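You operate a simulated robot arm through the tools that you are given. There is no shell and no other tool. Be economical: measure what you need, move in short steps, check, and stop when the job is done.

Carry out the task below with a simulated robot arm. There is one attempt and no reset: what you move stays moved.

TASK
Fetch the primer brush and stand it on top of the marking pot.
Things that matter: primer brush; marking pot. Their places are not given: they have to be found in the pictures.

It is judged by the outcome, as a careful person would: the job done as asked, and still so three seconds after it is handed in. It fails if anything else is knocked over, pushed out of place, dropped, spilled or broken.

THE ROBOT
A 6-joint arm with a two-finger parallel gripper, fixed in place. Base frame: the origin is at the foot of the arm, x ahead of it, y to its left, z up. Lengths are in mm, angles in rad, forces in N, time in s.
With the tool pointing down near the work surface it reaches from about 200 to 620 mm from the base axis. Its first joint turns from -1.152 to 1.152 rad. Payload 2.7 kg.
Tool frame: the origin (TCP) lies between the finger pads and is the grasp point; the fingertips stand 23 mm ahead of it; z points along the fingers, y is the line along which they close. The gripper opens to 94 mm. The fingers are 38 mm wide and 10 mm thick; the gripper's body (54 by 96 mm) begins 39 mm behind the TCP.
Orientation is told as [roll, pitch, yaw] about the base's x, y, z axes, in that order, counted from this pose: with the fingers straight down and closing along the base's y, the tool's x points along the base's -x, its y along +y and its z along -z.

THE INTERFACE
- The arm moves only by the tool step_arm. Its argument "rows" is a list of rows, each a list of 3 entries, a list of its own where there are three numbers: the closure, from 0 (fully open) to 1 (shut), then the shift along the tool's x, y, z in mm, then the turn about the tool's z in rad. In form: [[fingers, [tx, ty, tz], spin], ...]. A call has 1 to 8 rows; each row shifts and turns the commanded pose from where the row before left it, along the tool's axes as they then stand. A row lasts 0.2 s, in which the tool goes at most 50 mm and 0.15 rad; a call with a longer step from one row to the next is refused whole, and so is a gripper value outside its range. A pose out of reach is approached as far as the arm can. The call stops where the force on the tool passes 40 N (or 10 N more than at its start, if that is more) or the arm is blocked; 0.2 s more then pass. The fingers move at their own pace (about 45 mm/s each) and stop on an object; they squeeze with about 37 N. The grip force told is the motor's: it shows also when the fingers shut on nothing. Time passes only in rows, and 0.2 s behind the last, so rows that do not move let the fingers close. It gives the time, the measured TCP pose, the force on the tool (base axes), the opening and the grip force at its end, in the units of the frame above (readings bear some noise), and new pictures: "pictures" is both (left out), scene, wrist or none.
- Cameras (640 x 400 px; columns grow to the right, rows downward): "scene" is fixed at [60.5, -412.2, 1409.8]; the picture's right is [0.88, -0.47, 0.00], its down [-0.28, -0.52, -0.81] and it looks along [0.38, 0.71, -0.59] (base axes); focal length 365 px, centre (320, 200). "wrist" rides on the gripper at [-39, 0, -44] in the tool frame; the picture's right is [0.00, -1.00, 0.00], its down [0.97, 0.00, -0.24] and it looks along [0.24, 0.00, 0.97] (tool axes); focal length 218 px, centre (320, 200).
- probe_pixels(camera, pixels): there is no depth. For up to 12 entries [column, row, z] of the newest picture of that camera ("zoom" is the newest enlarged one), the place [x, y] in the base frame at which the ray of that pixel passes the height z, good to about 3 mm, but the place of the scene camera against the robot may be out by one fixed shift of up to 18 mm in any direction. No time passes.
- close_up(camera, box): a new picture of the part [left, top, right, bottom] of that camera's present view, enlarged. No time passes.
- hand_in(): hands the job in; it is judged then, once.

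Work in short steps. Measure before you move; look again where a grasp or a placing could have gone wrong, and mend it. You have 60 turns and 120 pictures in all, the two below and enlarged ones among them. Open the gripper and draw the arm clear of the work before you hand the job in, unless the task says otherwise; then end with one line.

The tools are called as a command line: name --argument value ..., lists and objects as JSON in quotes. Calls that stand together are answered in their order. step_arm: Moves the arm, as the interface text tells. Its arguments: {"type":"object","properties":{"rows":{"type":"array"},"pictures":{"type":"string","enum":["both","scene","wrist","none"]}},"required":["rows"]} The other tools are called the same way: probe_pixels (camera, pixels) gives the place at which the rays of pixels pass given heights; close_up (camera, box) takes an enlarged picture of a part of a camera's view; hand_in () hands the job in.

At the start:

```text
time: 0.0
tool_pos: [461.1, 58.0, 952.8]
tcp_rot: [0.002, 0.0, 0.0]
contact_force: [-0.5, -0.4, -0.4]
grip_width: 93.8
grip_force: 0.0
```

scene: 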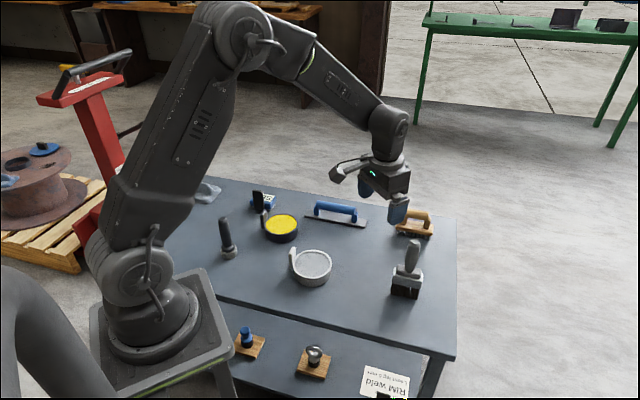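
wrist: 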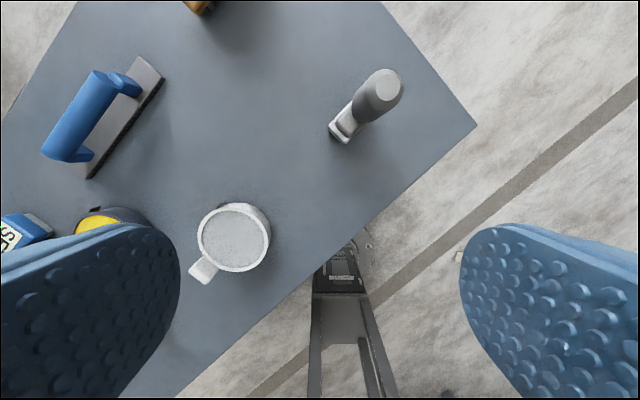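

The scene shows a brush-like tool near (407,270), another dark one near (228,240), and pots near (312,265) and (280,228). I'll enlarge these before deciding which is which.

close_up --camera "scene" --box '[200, 180, 340, 290]'

close_up --camera "scene" --box '[340, 200, 470, 310]'

close_up --camera "scene" --box '[220, 310, 420, 400]'

```text
3.64 times, centred on (270, 235) of scene
```

zoom: 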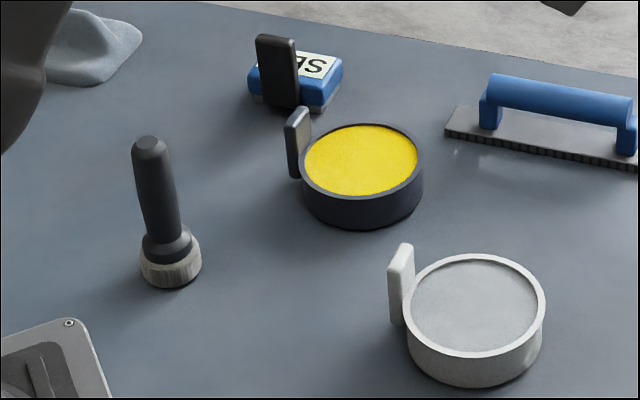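

```text
3.64 times, centred on (405, 255) of scene
```

zoom: 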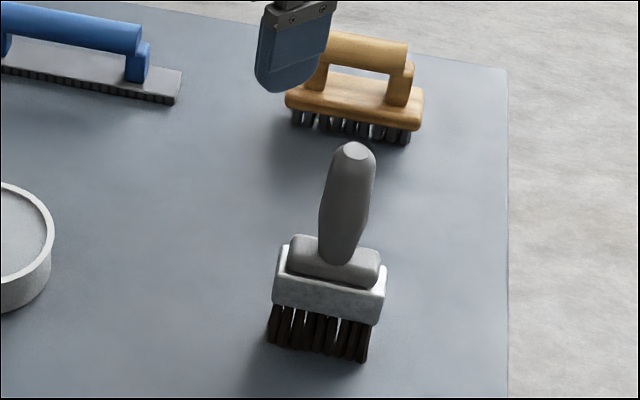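

```text
3.20 times, centred on (320, 355) of scene
```

zoom: 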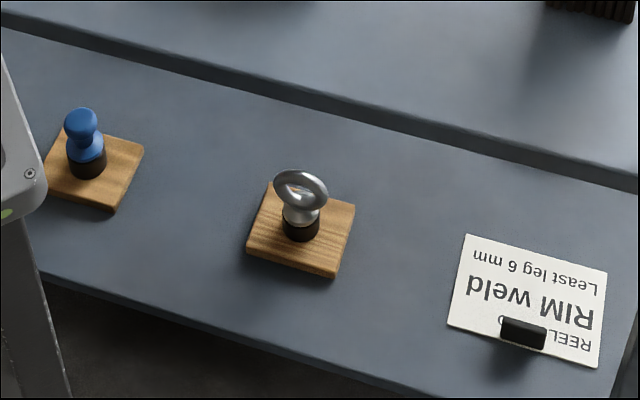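

Several candidates exist, so I'm looking for labels and distinguishing details on the blue block, the round tool and the card.

close_up --camera "scene" --box '[245, 185, 285, 215]'

close_up --camera "scene" --box '[210, 205, 250, 265]'

close_up --camera "scene" --box '[350, 355, 420, 400]'

close_up --camera "wrist" --box '[170, 50, 430, 290]'

```text
13.33 times, centred on (265, 200) of scene
```

zoom: 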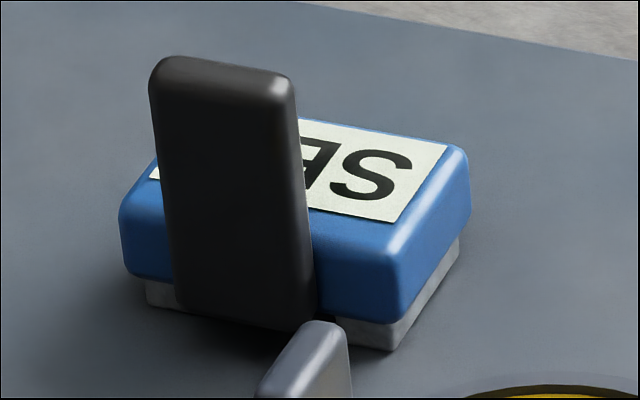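

```text
6.67 times, centred on (230, 235) of scene
```

zoom: 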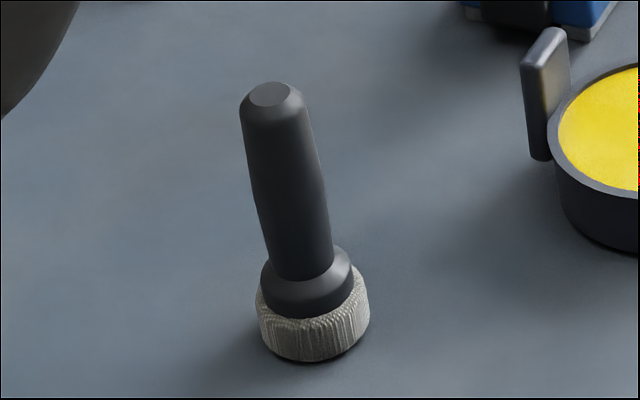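

```text
8.89 times, centred on (385, 378) of scene
```

zoom: 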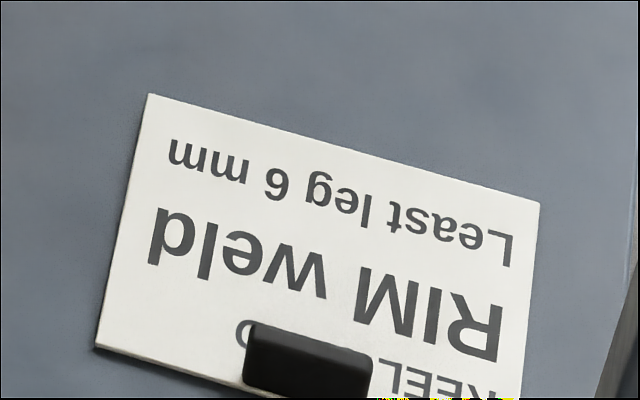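

```text
1.67 times, centred on (300, 170) of wrist
```

zoom: 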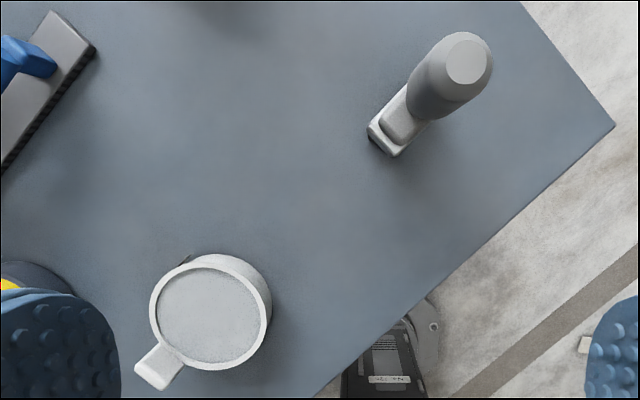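

By colour pairing, the flat grey brush (grey primer) is the primer brush, and the dark pot with yellow paint is the marking pot; the round dark one goes with marking. I'll measure both objects.

probe_pixels --camera "scene" --pixels '[[391, 293, 660], [418, 298, 660], [412, 242, 800], [412, 242, 780], [264, 227, 690], [299, 230, 690], [282, 212, 690], [281, 244, 660], [265, 218, 660], [297, 236, 660]]'

probe_pixels --camera "wrist" --pixels '[[348, 142, 690], [330, 126, 690], [385, 84, 780], [385, 84, 800], [234, 237, 690], [100, 220, 690]]'

```text
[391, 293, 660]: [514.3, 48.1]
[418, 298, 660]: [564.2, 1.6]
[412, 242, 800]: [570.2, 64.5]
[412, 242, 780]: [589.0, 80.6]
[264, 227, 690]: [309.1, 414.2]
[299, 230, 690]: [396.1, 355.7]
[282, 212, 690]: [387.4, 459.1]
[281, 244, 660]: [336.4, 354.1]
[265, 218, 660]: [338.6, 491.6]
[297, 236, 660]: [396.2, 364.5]
```

```text
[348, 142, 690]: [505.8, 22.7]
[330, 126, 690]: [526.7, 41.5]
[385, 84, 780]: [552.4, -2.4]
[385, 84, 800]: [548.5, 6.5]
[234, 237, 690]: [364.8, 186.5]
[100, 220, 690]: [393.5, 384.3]
```

The brush stands at about (540,26), height ~175 mm, with its width running along (0.73,-0.68). I move over it, turning so the fingers close across its thin direction, and look again.

step_arm --rows '[[0, [-39, -16, 0], 0], [0, [-39, -16, 0], 0], [0, [0, 0, 0], 0.15], [0, [0, 0, 0], 0.15], [0, [0, 0, 0], 0.15], [0, [0, 0, 0], 0.15], [0, [0, 0, 0], 0.15], [0, [0, 0, 0], 0]]'

```text
time: 1.8
tool_pos: [539.7, 26.0, 954.0]
tcp_rot: [-0.001, -0.001, -0.753]
contact_force: [-0.5, -0.3, 0.2]
grip_width: 94.0
grip_force: 0.0
```

scene: 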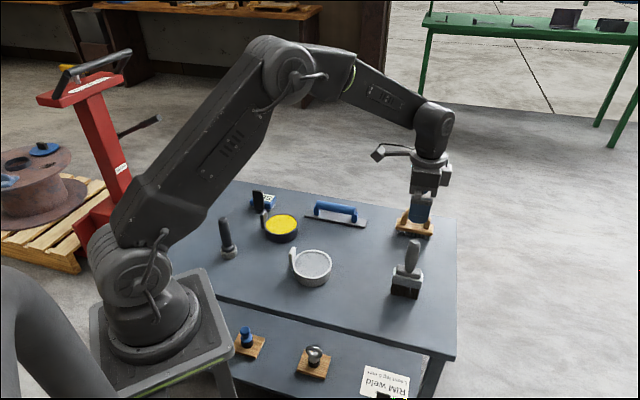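
wrist: 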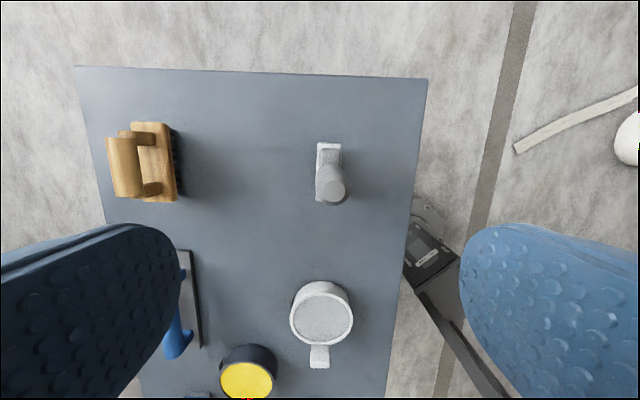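

The brush is below, handle top around (332,187), aligned with the tool. I measure it and the pots with this view.

probe_pixels --camera "wrist" --pixels '[[333, 189, 840], [333, 189, 820], [333, 189, 780], [328, 147, 710], [328, 147, 690], [247, 380, 690], [222, 372, 690], [275, 372, 690], [321, 315, 690]]'

close_up --camera "wrist" --box '[280, 120, 380, 220]'

close_up --camera "scene" --box '[370, 230, 440, 310]'

close_up --camera "scene" --box '[240, 180, 340, 290]'

```text
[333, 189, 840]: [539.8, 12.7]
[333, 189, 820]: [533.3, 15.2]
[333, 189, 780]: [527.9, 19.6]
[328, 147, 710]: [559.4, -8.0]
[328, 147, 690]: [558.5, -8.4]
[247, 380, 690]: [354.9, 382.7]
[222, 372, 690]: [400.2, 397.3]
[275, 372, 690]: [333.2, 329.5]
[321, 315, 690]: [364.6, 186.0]
```

```text
4.00 times, centred on (330, 170) of wrist
```

zoom: 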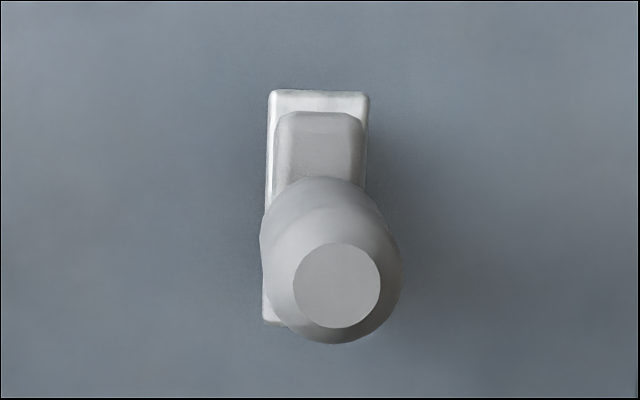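

```text
5.00 times, centred on (405, 270) of scene
```

zoom: 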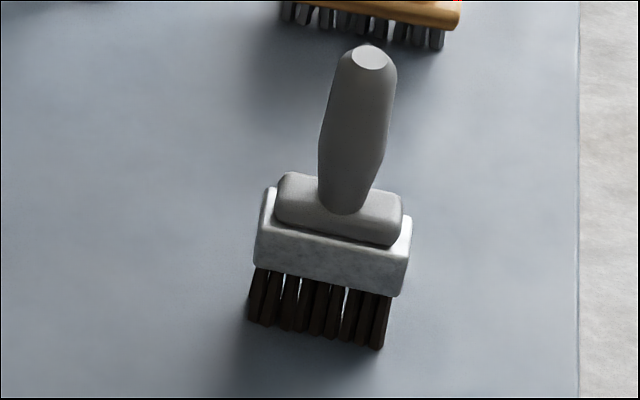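

```text
3.64 times, centred on (290, 235) of scene
```

zoom: 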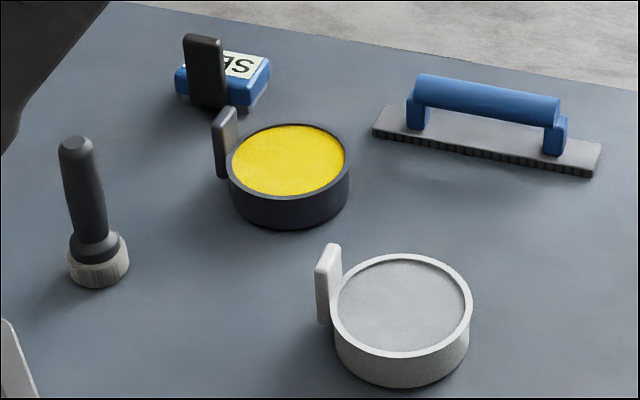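

The brush axis is about 6 mm/11 mm off the tool axis. I cross-check its height with the scene camera.

probe_pixels --camera "scene" --pixels '[[404, 297, 660], [415, 241.4, 820], [415, 241.4, 830], [415, 241.4, 840], [421, 240, 660], [293, 263, 690], [330, 265, 690], [312, 254, 690], [312, 275, 690]]'

probe_pixels --camera "wrist" --pixels '[[334.3, 191.3, 830], [334.3, 191.3, 840], [334.3, 191.3, 820], [329.5, 172, 710], [329.5, 172, 720]]'

```text
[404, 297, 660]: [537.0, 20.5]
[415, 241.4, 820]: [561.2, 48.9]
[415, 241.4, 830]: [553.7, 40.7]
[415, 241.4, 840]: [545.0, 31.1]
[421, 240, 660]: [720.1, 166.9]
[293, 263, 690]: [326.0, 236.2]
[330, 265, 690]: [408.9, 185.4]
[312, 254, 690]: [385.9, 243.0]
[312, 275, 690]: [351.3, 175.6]
```

```text
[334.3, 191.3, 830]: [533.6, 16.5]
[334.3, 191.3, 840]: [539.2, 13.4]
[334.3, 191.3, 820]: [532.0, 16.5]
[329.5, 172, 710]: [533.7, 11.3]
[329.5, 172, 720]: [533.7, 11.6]
```

Both views agree on top ≈ 838 and axis ≈ (534.5,13). I align and descend until the fingertips are just above the handle, then look.

step_arm --rows '[[0, [-5, -13, 0], 0], [0, [0, 0, 40], 0], [0, [0, 0, 40], 0], [0, [0, 0, 0], 0]]'

```text
time: 2.8
tool_pos: [534.4, 12.3, 872.7]
tcp_rot: [0.001, -0.002, -0.749]
contact_force: [-0.2, 0.4, 0.0]
grip_width: 94.2
grip_force: 0.0
```

scene: 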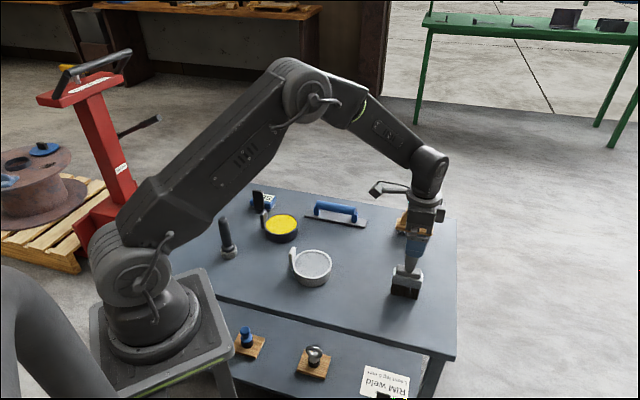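
wrist: 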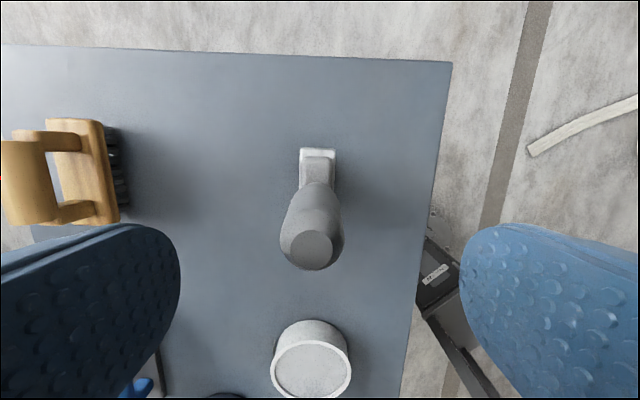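

Handle top at (312,245), i.e. about 2.5 mm to tool +y; I correct that and descend to TCP z ≈ 808, fingers open.

step_arm --rows '[[0, [-1, 2.5, 0], 0], [0, [0, 0, 25], 0], [0, [0, 0, 25], 0], [0, [0, 0, 14], 0], [0, [0, 0, 0], 0]]'

```text
time: 4.0
tool_pos: [536.4, 14.6, 809.2]
tcp_rot: [-0.001, -0.001, -0.749]
contact_force: [-0.4, 0.1, 0.2]
grip_width: 94.1
grip_force: 0.1
```

scene: 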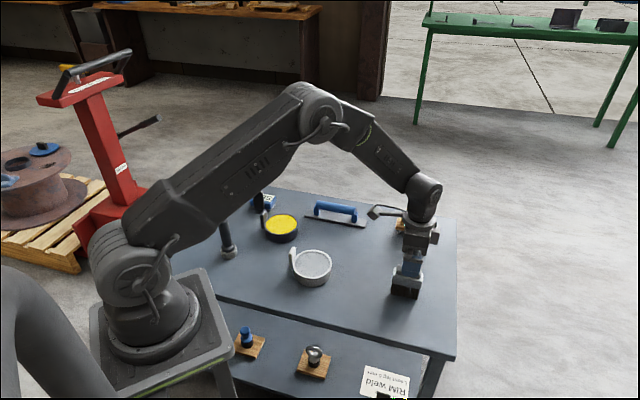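
wrist: 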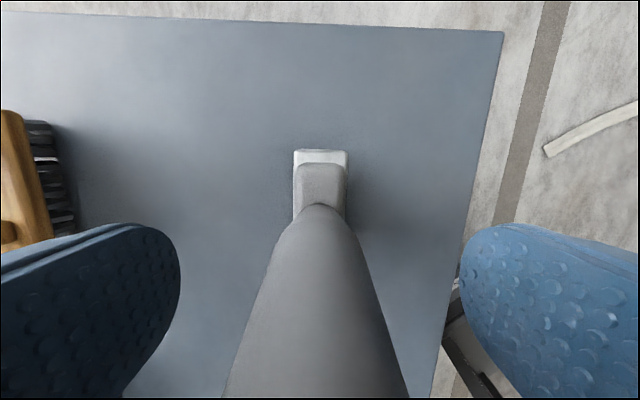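

The handle is centred between the fingers (col ~318). I close the gripper.

step_arm --rows '[[1, [0, 0, 0], 0], [1, [0, 0, 0], 0], [1, [0, 0, 0], 0], [1, [0, 0, 0], 0], [1, [0, 0, 0], 0], [1, [0, 0, 0], 0]]'

```text
time: 5.4
tool_pos: [536.8, 14.1, 808.9]
tcp_rot: [-0.001, 0.0, -0.749]
contact_force: [0.4, -0.4, 0.5]
grip_width: 29.4
grip_force: 37.1
```

scene: 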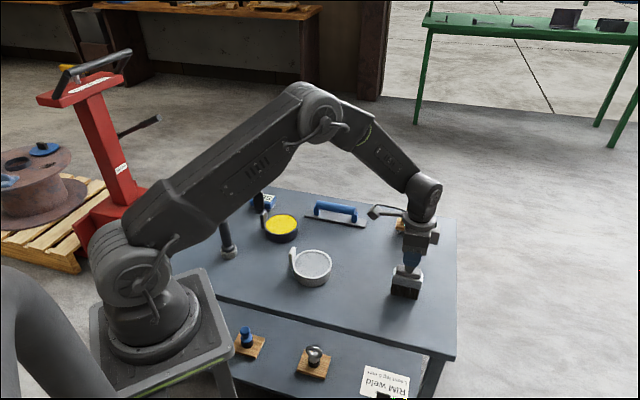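
wrist: 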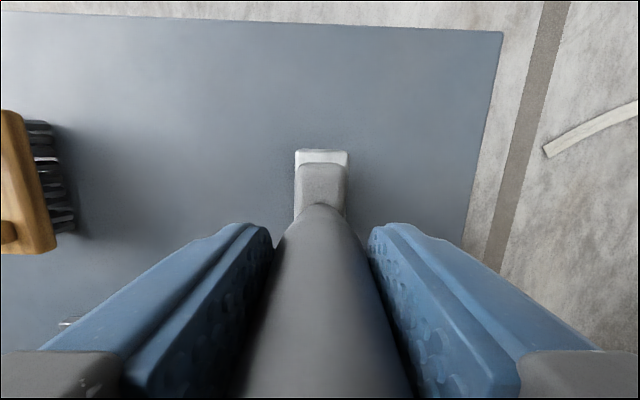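

Gripped at 29 mm with 37 N. I lift straight up 120 mm and check.

step_arm --rows '[[1, [0, 0, -10], 0], [1, [0, 0, -20], 0], [1, [0, 0, -30], 0], [1, [0, 0, -30], 0], [1, [0, 0, -30], 0], [1, [0, 0, 0], 0]]'

```text
time: 6.8
tool_pos: [536.7, 15.4, 929.0]
tcp_rot: [0.001, 0.0, -0.749]
contact_force: [0.7, -0.2, -1.4]
grip_width: 29.1
grip_force: 36.9
```

scene: 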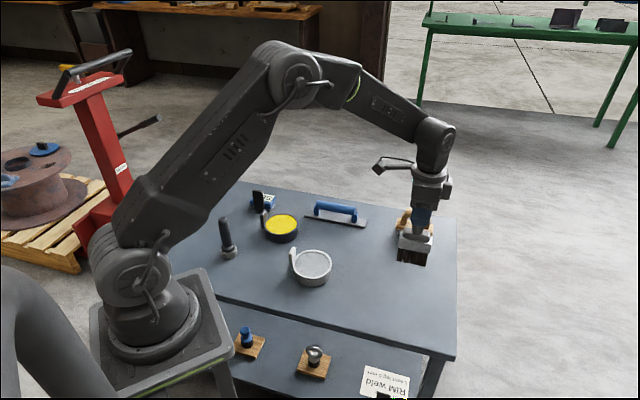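
wrist: 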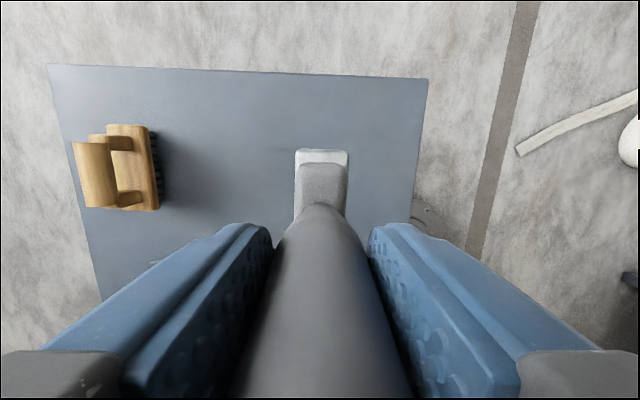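

Held and clear. I measure the two pots' rim centres in the scene view; the white pot, which the wrist saw at (365,186), gives the camera shift.

probe_pixels --camera "scene" --pixels '[[281.5, 224.3, 700], [281.5, 224.3, 690], [312.3, 263.8, 690], [312.3, 263.8, 700], [264.7, 224.3, 690], [298.3, 224.3, 690], [281.5, 213.5, 690], [281.5, 235, 690], [264.5, 219, 720], [281, 242.5, 660], [290, 241.5, 660], [295, 267, 660]]'

```text
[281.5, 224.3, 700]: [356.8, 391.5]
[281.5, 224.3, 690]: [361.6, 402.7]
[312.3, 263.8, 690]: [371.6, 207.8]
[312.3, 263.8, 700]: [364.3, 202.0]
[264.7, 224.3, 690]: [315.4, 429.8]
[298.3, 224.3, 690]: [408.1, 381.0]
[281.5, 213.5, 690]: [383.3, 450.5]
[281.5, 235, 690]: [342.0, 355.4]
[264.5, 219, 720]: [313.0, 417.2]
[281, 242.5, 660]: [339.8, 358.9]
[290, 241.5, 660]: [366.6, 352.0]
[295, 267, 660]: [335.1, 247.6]
```

Pot centre ≈ (353,383), rim ≈ 692, diameter ~104, so the 77×33 brush fits inside. I raise 40 mm and turn the tool so the wrist camera will look outward over the pot.

step_arm --rows '[[1, [0, 0, -20], -0.14], [1, [0, 0, -20], -0.14], [1, [0, 0, 0], -0.14], [1, [0, 0, 0], -0.14], [1, [0, 0, 0], -0.14], [1, [0, 0, 0], -0.14], [1, [0, 0, 0], -0.14], [1, [0, 0, 0], -0.14]]' --pictures "none"

step_arm --rows '[[1, [0, 0, 0], -0.14], [1, [0, 0, 0], -0.14], [1, [0, 0, 0], -0.14], [1, [0, 0, 0], 0]]' --pictures "both"

```text
time: 8.6
tool_pos: [536.1, 15.0, 968.6]
tcp_rot: [-0.001, 0.0, 0.374]
contact_force: [0.0, -0.1, -1.1]
grip_width: 29.3
grip_force: 37.5
```

```text
time: 9.6
tool_pos: [537.2, 15.3, 969.3]
tcp_rot: [0.0, -0.001, 0.792]
contact_force: [-0.2, 0.3, -1.1]
grip_width: 29.3
grip_force: 37.1
```

scene: 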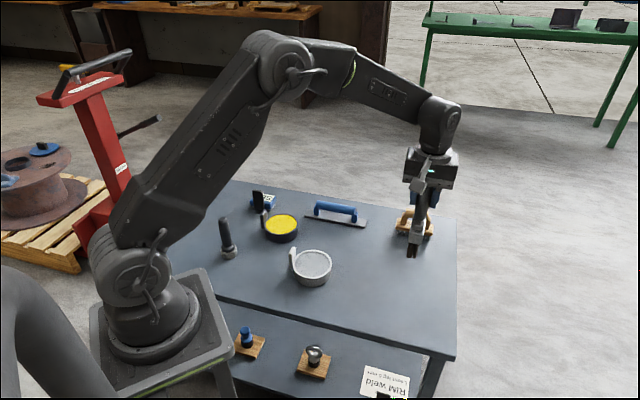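
wrist: 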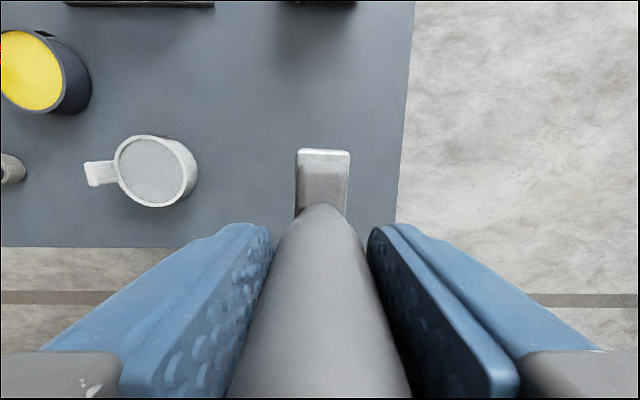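

The pot is visible at wrist (35,70). I shift along tool y to bring it in front of the camera.

step_arm --rows '[[1, [-2.5, 30, 0], 0], [1, [-2.5, 47, 0], 0], [1, [-2.5, 47, 0], 0], [1, [-2.5, 47, 0], 0], [1, [-2.5, 47, 0], 0], [1, [-2.5, 47, 0], 0], [1, [-2.5, 47, 0], 0], [1, [-2.5, 47, 0], 0]]' --pictures "none"

step_arm --rows '[[1, [0, 26, 0], 0], [1, [0, 0, 0], 0], [1, [0, 0, 0], 0]]'

```text
time: 11.4
tool_pos: [294.2, 281.9, 969.4]
tcp_rot: [-0.001, 0.0, 0.789]
contact_force: [0.8, 0.0, -1.0]
grip_width: 29.3
grip_force: 36.6
```

```text
time: 12.2
tool_pos: [276.5, 298.5, 969.7]
tcp_rot: [-0.001, 0.0, 0.789]
contact_force: [-0.8, -0.3, -0.9]
grip_width: 29.1
grip_force: 36.9
```

scene: 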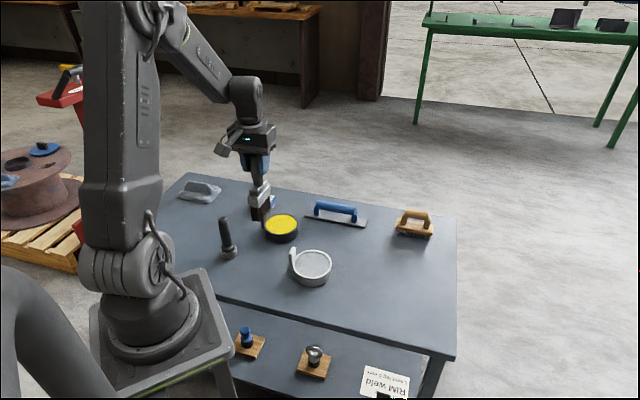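
wrist: 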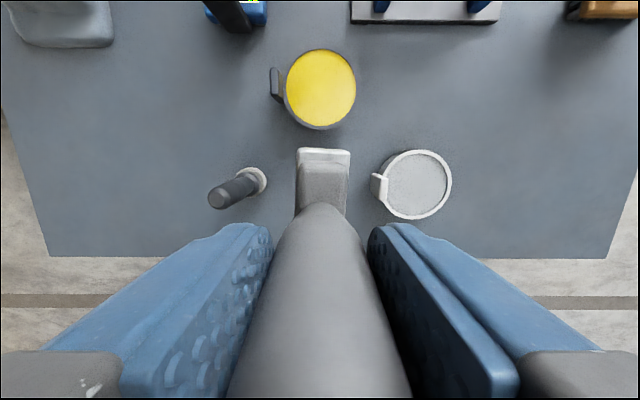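

Clear view of the yellow pot, centred near (321,88) with its handle on the left side. I enlarge and measure the rim.

close_up --camera "wrist" --box '[250, 30, 390, 150]'

close_up --camera "scene" --box '[230, 140, 310, 250]'

```text
3.33 times, centred on (320, 90) of wrist
```

zoom: 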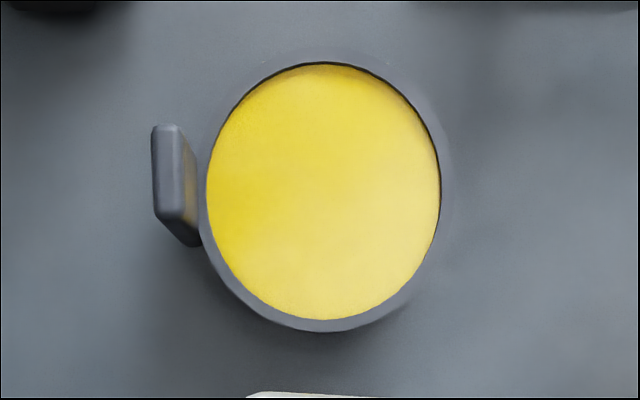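

```text
3.64 times, centred on (270, 195) of scene
```

zoom: 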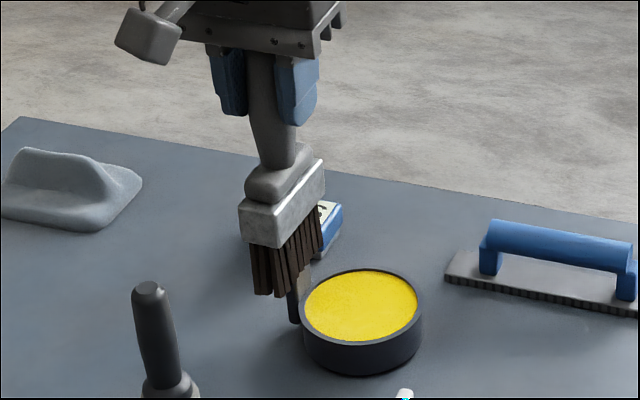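

probe_pixels --camera "wrist" --pixels '[[321, 48.9, 695], [321, 126, 695], [285.8, 87.5, 695], [356.3, 87.5, 695], [321, 87.5, 695], [321, 87.5, 705], [321, 87.5, 685]]'

```text
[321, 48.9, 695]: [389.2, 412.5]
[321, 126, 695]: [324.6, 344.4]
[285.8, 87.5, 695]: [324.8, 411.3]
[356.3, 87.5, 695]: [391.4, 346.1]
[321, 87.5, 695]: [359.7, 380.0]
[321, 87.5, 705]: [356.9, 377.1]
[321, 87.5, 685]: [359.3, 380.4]
```

Paint surface centre ≈ (357.5,378.7), inner diameter ~93. The brush sits about 2 mm to tool -y in the grip, so I move −114 in tool x, +1 in y, then lower partway and look.

step_arm --rows '[[1, [-34, 0, 0], 0], [1, [-40, 1, 0], 0], [1, [-40, 0, 0], 0], [1, [0, 0, 0], 0], [1, [0, 0, 40], 0], [1, [0, 0, 40], 0], [1, [0, 0, 0], 0]]'

```text
time: 13.8
tool_pos: [356.6, 381.9, 889.4]
tcp_rot: [-0.001, -0.001, 0.792]
contact_force: [0.8, -0.7, -2.0]
grip_width: 29.3
grip_force: 36.8
```

scene: 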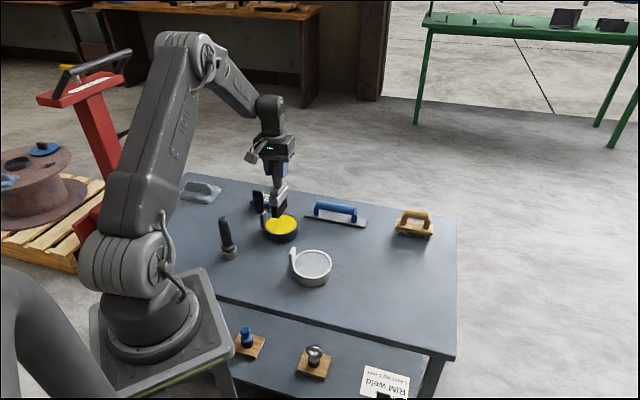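
wrist: 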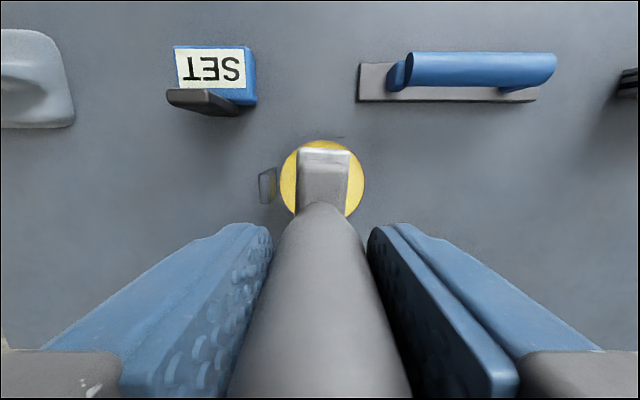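

Pot surface columns 281–365 (centre 323) and the brush match within ~2 mm. I trim by (+1.5,−1) and lower to just above the surface.

step_arm --rows '[[1, [1.5, -1, 0], 0], [1, [0, 0, 20], 0], [1, [0, 0, 15], 0], [1, [0, 0, 0], 0]]'

close_up --camera "scene" --box '[240, 170, 330, 250]'

```text
time: 14.8
tool_pos: [354.0, 380.5, 854.7]
tcp_rot: [0.0, 0.0, 0.793]
contact_force: [-0.1, 0.2, -1.6]
grip_width: 29.0
grip_force: 37.3
```

scene: 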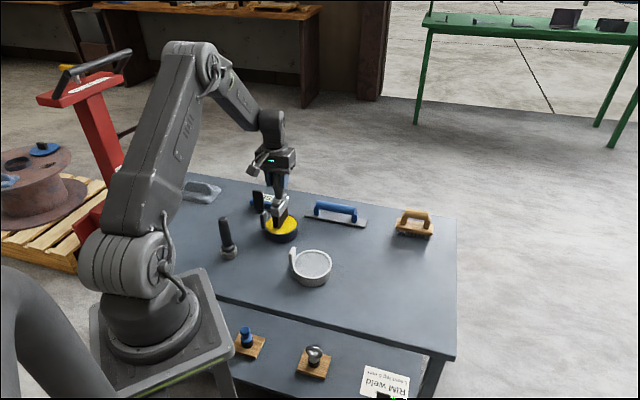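
wrist: 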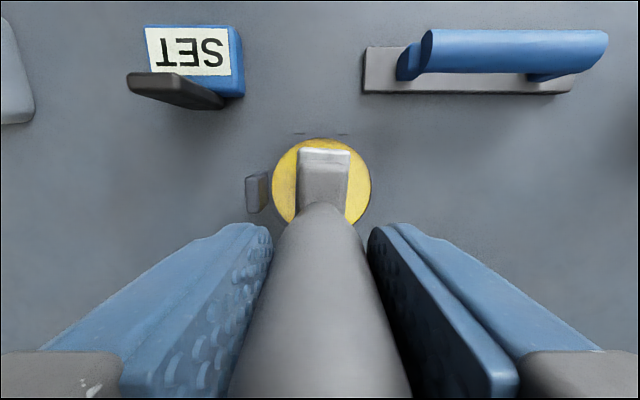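

```text
5.00 times, centred on (285, 210) of scene
```

zoom: 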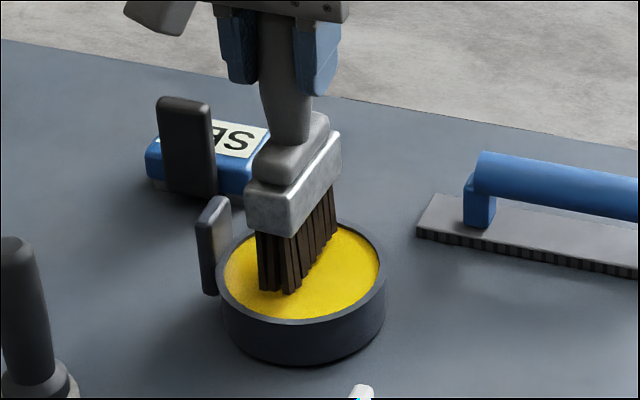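

Well centred. I lower slowly in small rows, watching force.

step_arm --rows '[[1, [0, 0, 3], 0], [1, [0, 0, 3], 0], [1, [0, 0, 2], 0], [1, [0, 0, 0], 0]]' --pictures "none"

close_up --camera "scene" --box '[240, 170, 330, 250]'

```text
time: 15.8
tool_pos: [357.0, 379.6, 847.6]
tcp_rot: [0.0, -0.001, 0.791]
contact_force: [-3.2, -1.5, 8.6]
grip_width: 29.1
grip_force: 36.7
```

```text
5.00 times, centred on (285, 210) of scene
```

zoom: 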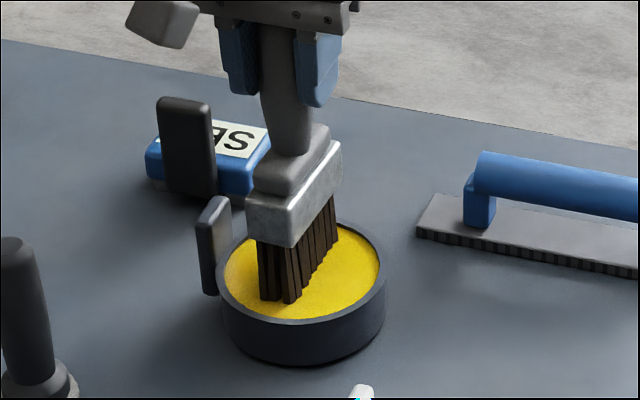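

Contact: 8.6 N up at TCP z 847.6, bristles on the yellow surface inside the rim. I hold a moment to verify in pictures.

step_arm --rows '[[1, [0, 0, 0], 0], [1, [0, 0, 0], 0]]' --pictures "both"

close_up --camera "wrist" --box '[240, 110, 400, 240]'

close_up --camera "scene" --box '[258, 195, 308, 245]'

```text
time: 16.4
tool_pos: [356.2, 380.0, 846.4]
tcp_rot: [0.001, -0.002, 0.79]
contact_force: [-0.3, -3.0, 8.8]
grip_width: 29.0
grip_force: 37.0
```

scene: 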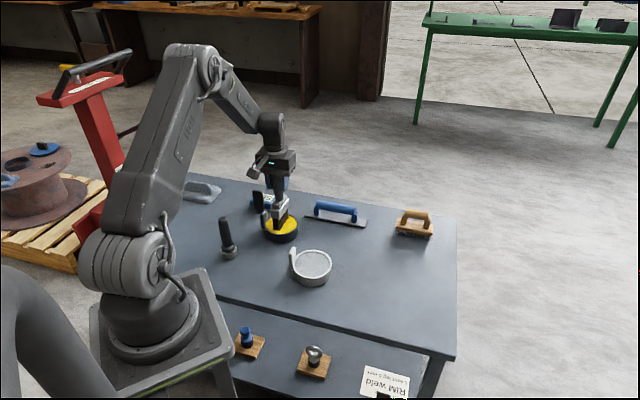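
wrist: 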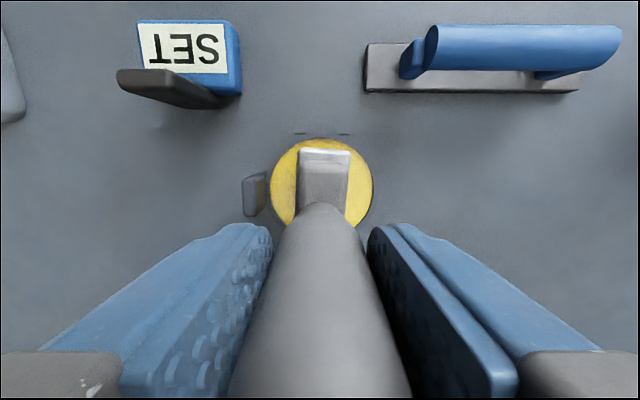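

```text
3.08 times, centred on (320, 175) of wrist
```

zoom: 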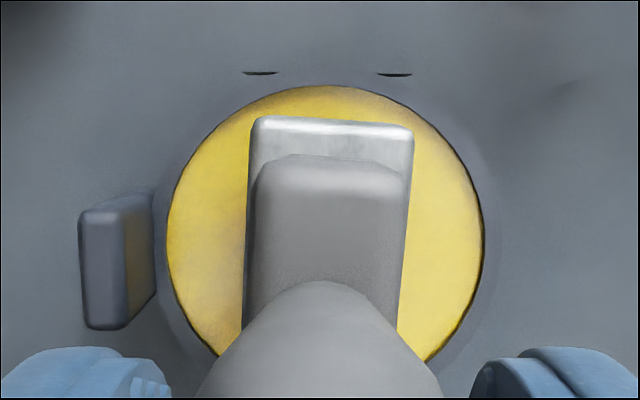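

```text
8.00 times, centred on (283, 220) of scene
```

zoom: 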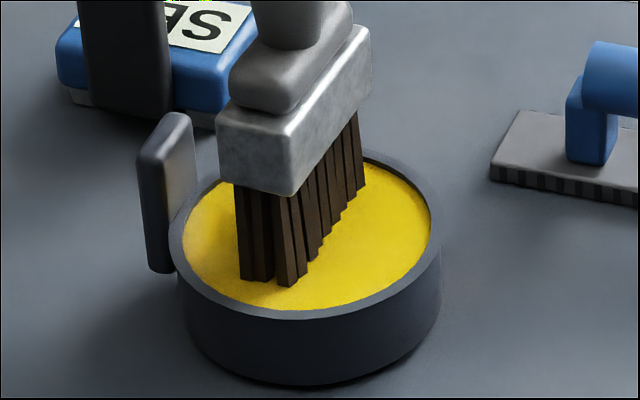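

Bristles lie entirely on the paint surface, inside the rim, upright. I release gently.

step_arm --rows '[[0.68, [0, 0, 0], 0], [0.64, [0, 0, 0], 0], [0.6, [0, 0, 0], 0], [0.5, [0, 0, 0], 0], [0.35, [0, 0, 0], 0], [0.2, [0, 0, 0], 0], [0.1, [0, 0, 0], 0]]'

close_up --camera "scene" --box '[240, 170, 330, 250]'

```text
time: 18.0
tool_pos: [355.5, 380.5, 846.3]
tcp_rot: [0.003, -0.001, 0.789]
contact_force: [0.4, -0.7, -0.1]
grip_width: 84.6
grip_force: 0.2
```

scene: 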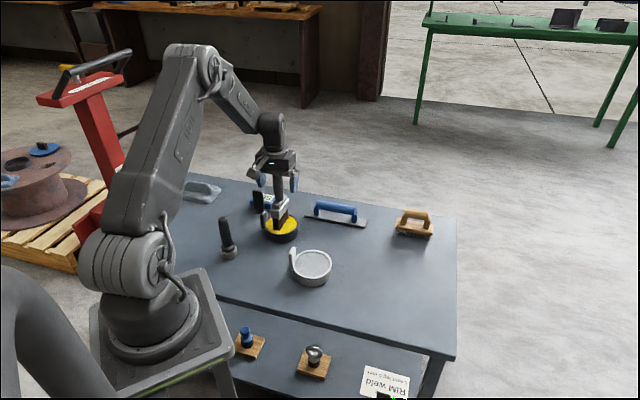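
wrist: 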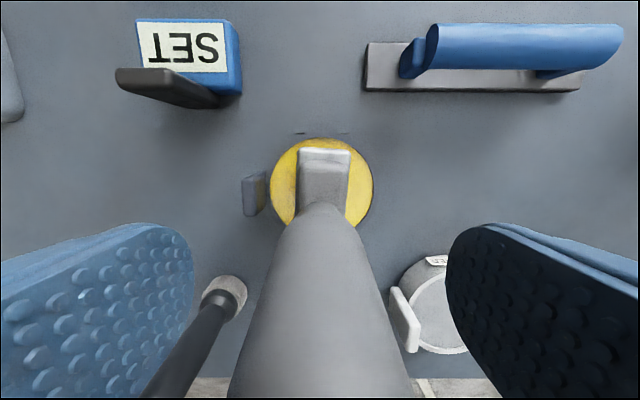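

```text
5.00 times, centred on (285, 210) of scene
```

zoom: 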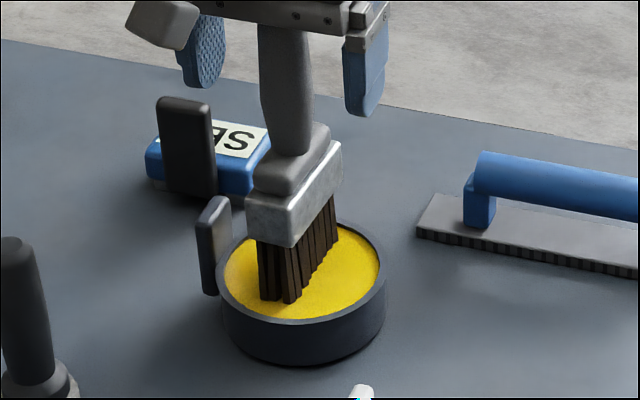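

The brush stands free. A small label shows on the white pot at wrist (437,260); I read it to be sure which pot is which before leaving.

close_up --camera "wrist" --box '[415, 248, 455, 273]'

close_up --camera "wrist" --box '[240, 110, 400, 220]'

```text
16.00 times, centred on (435, 260) of wrist
```

zoom: 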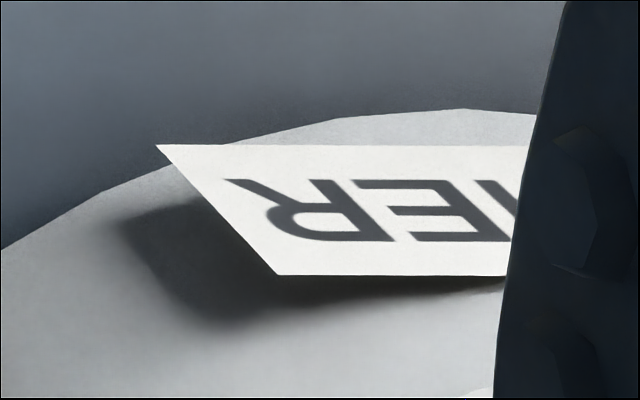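

```text
3.64 times, centred on (320, 165) of wrist
```

zoom: 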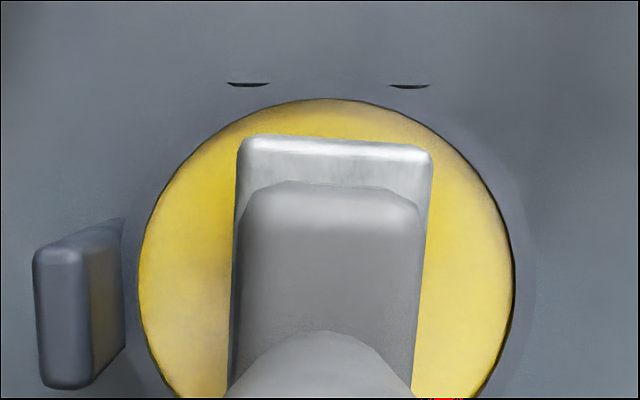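

The white pot's label ends "...ER" (PRIMER), which confirms the yellow one is the marking pot. I withdraw straight up.

step_arm --rows '[[0, [0, 0, 0], 0], [0, [0, 0, -15], 0], [0, [0, 0, -30], 0], [0, [0, 0, -40], 0], [0, [0, 0, -40], 0], [0, [40, 0, 0], 0], [0, [40, 0, 0], 0], [0, [0, 0, 0], 0]]'

close_up --camera "scene" --box '[240, 170, 330, 250]'

```text
time: 19.8
tool_pos: [299.5, 321.6, 970.4]
tcp_rot: [-0.001, 0.0, 0.79]
contact_force: [-0.9, 0.2, 0.3]
grip_width: 93.9
grip_force: 0.1
```

scene: 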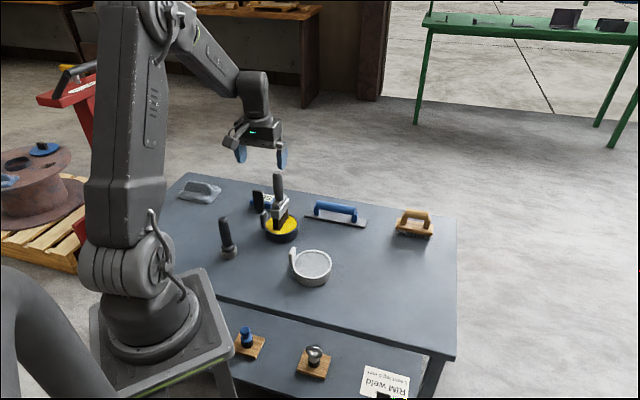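
wrist: 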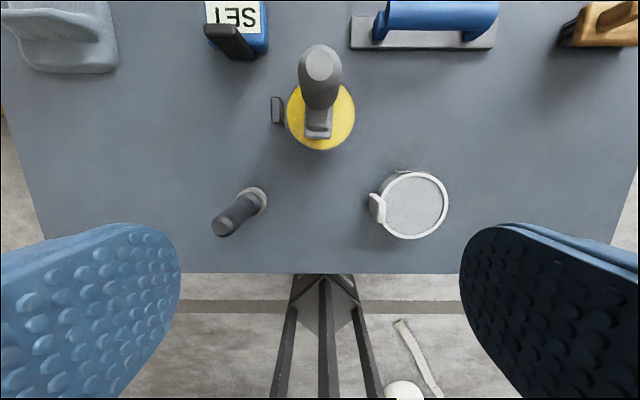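

```text
5.00 times, centred on (285, 210) of scene
```

zoom: 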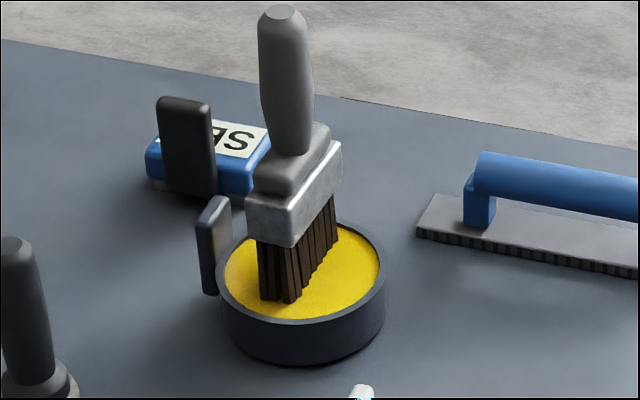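

The brush stands upright on the marking pot, nothing else has moved, and the arm is clear with the gripper open. I hand in.

hand_in

```text
The job is handed in.
```

The primer brush is standing upright on the yellow marking pot, nothing else moved, and the job is handed in with the gripper open and the arm clear.
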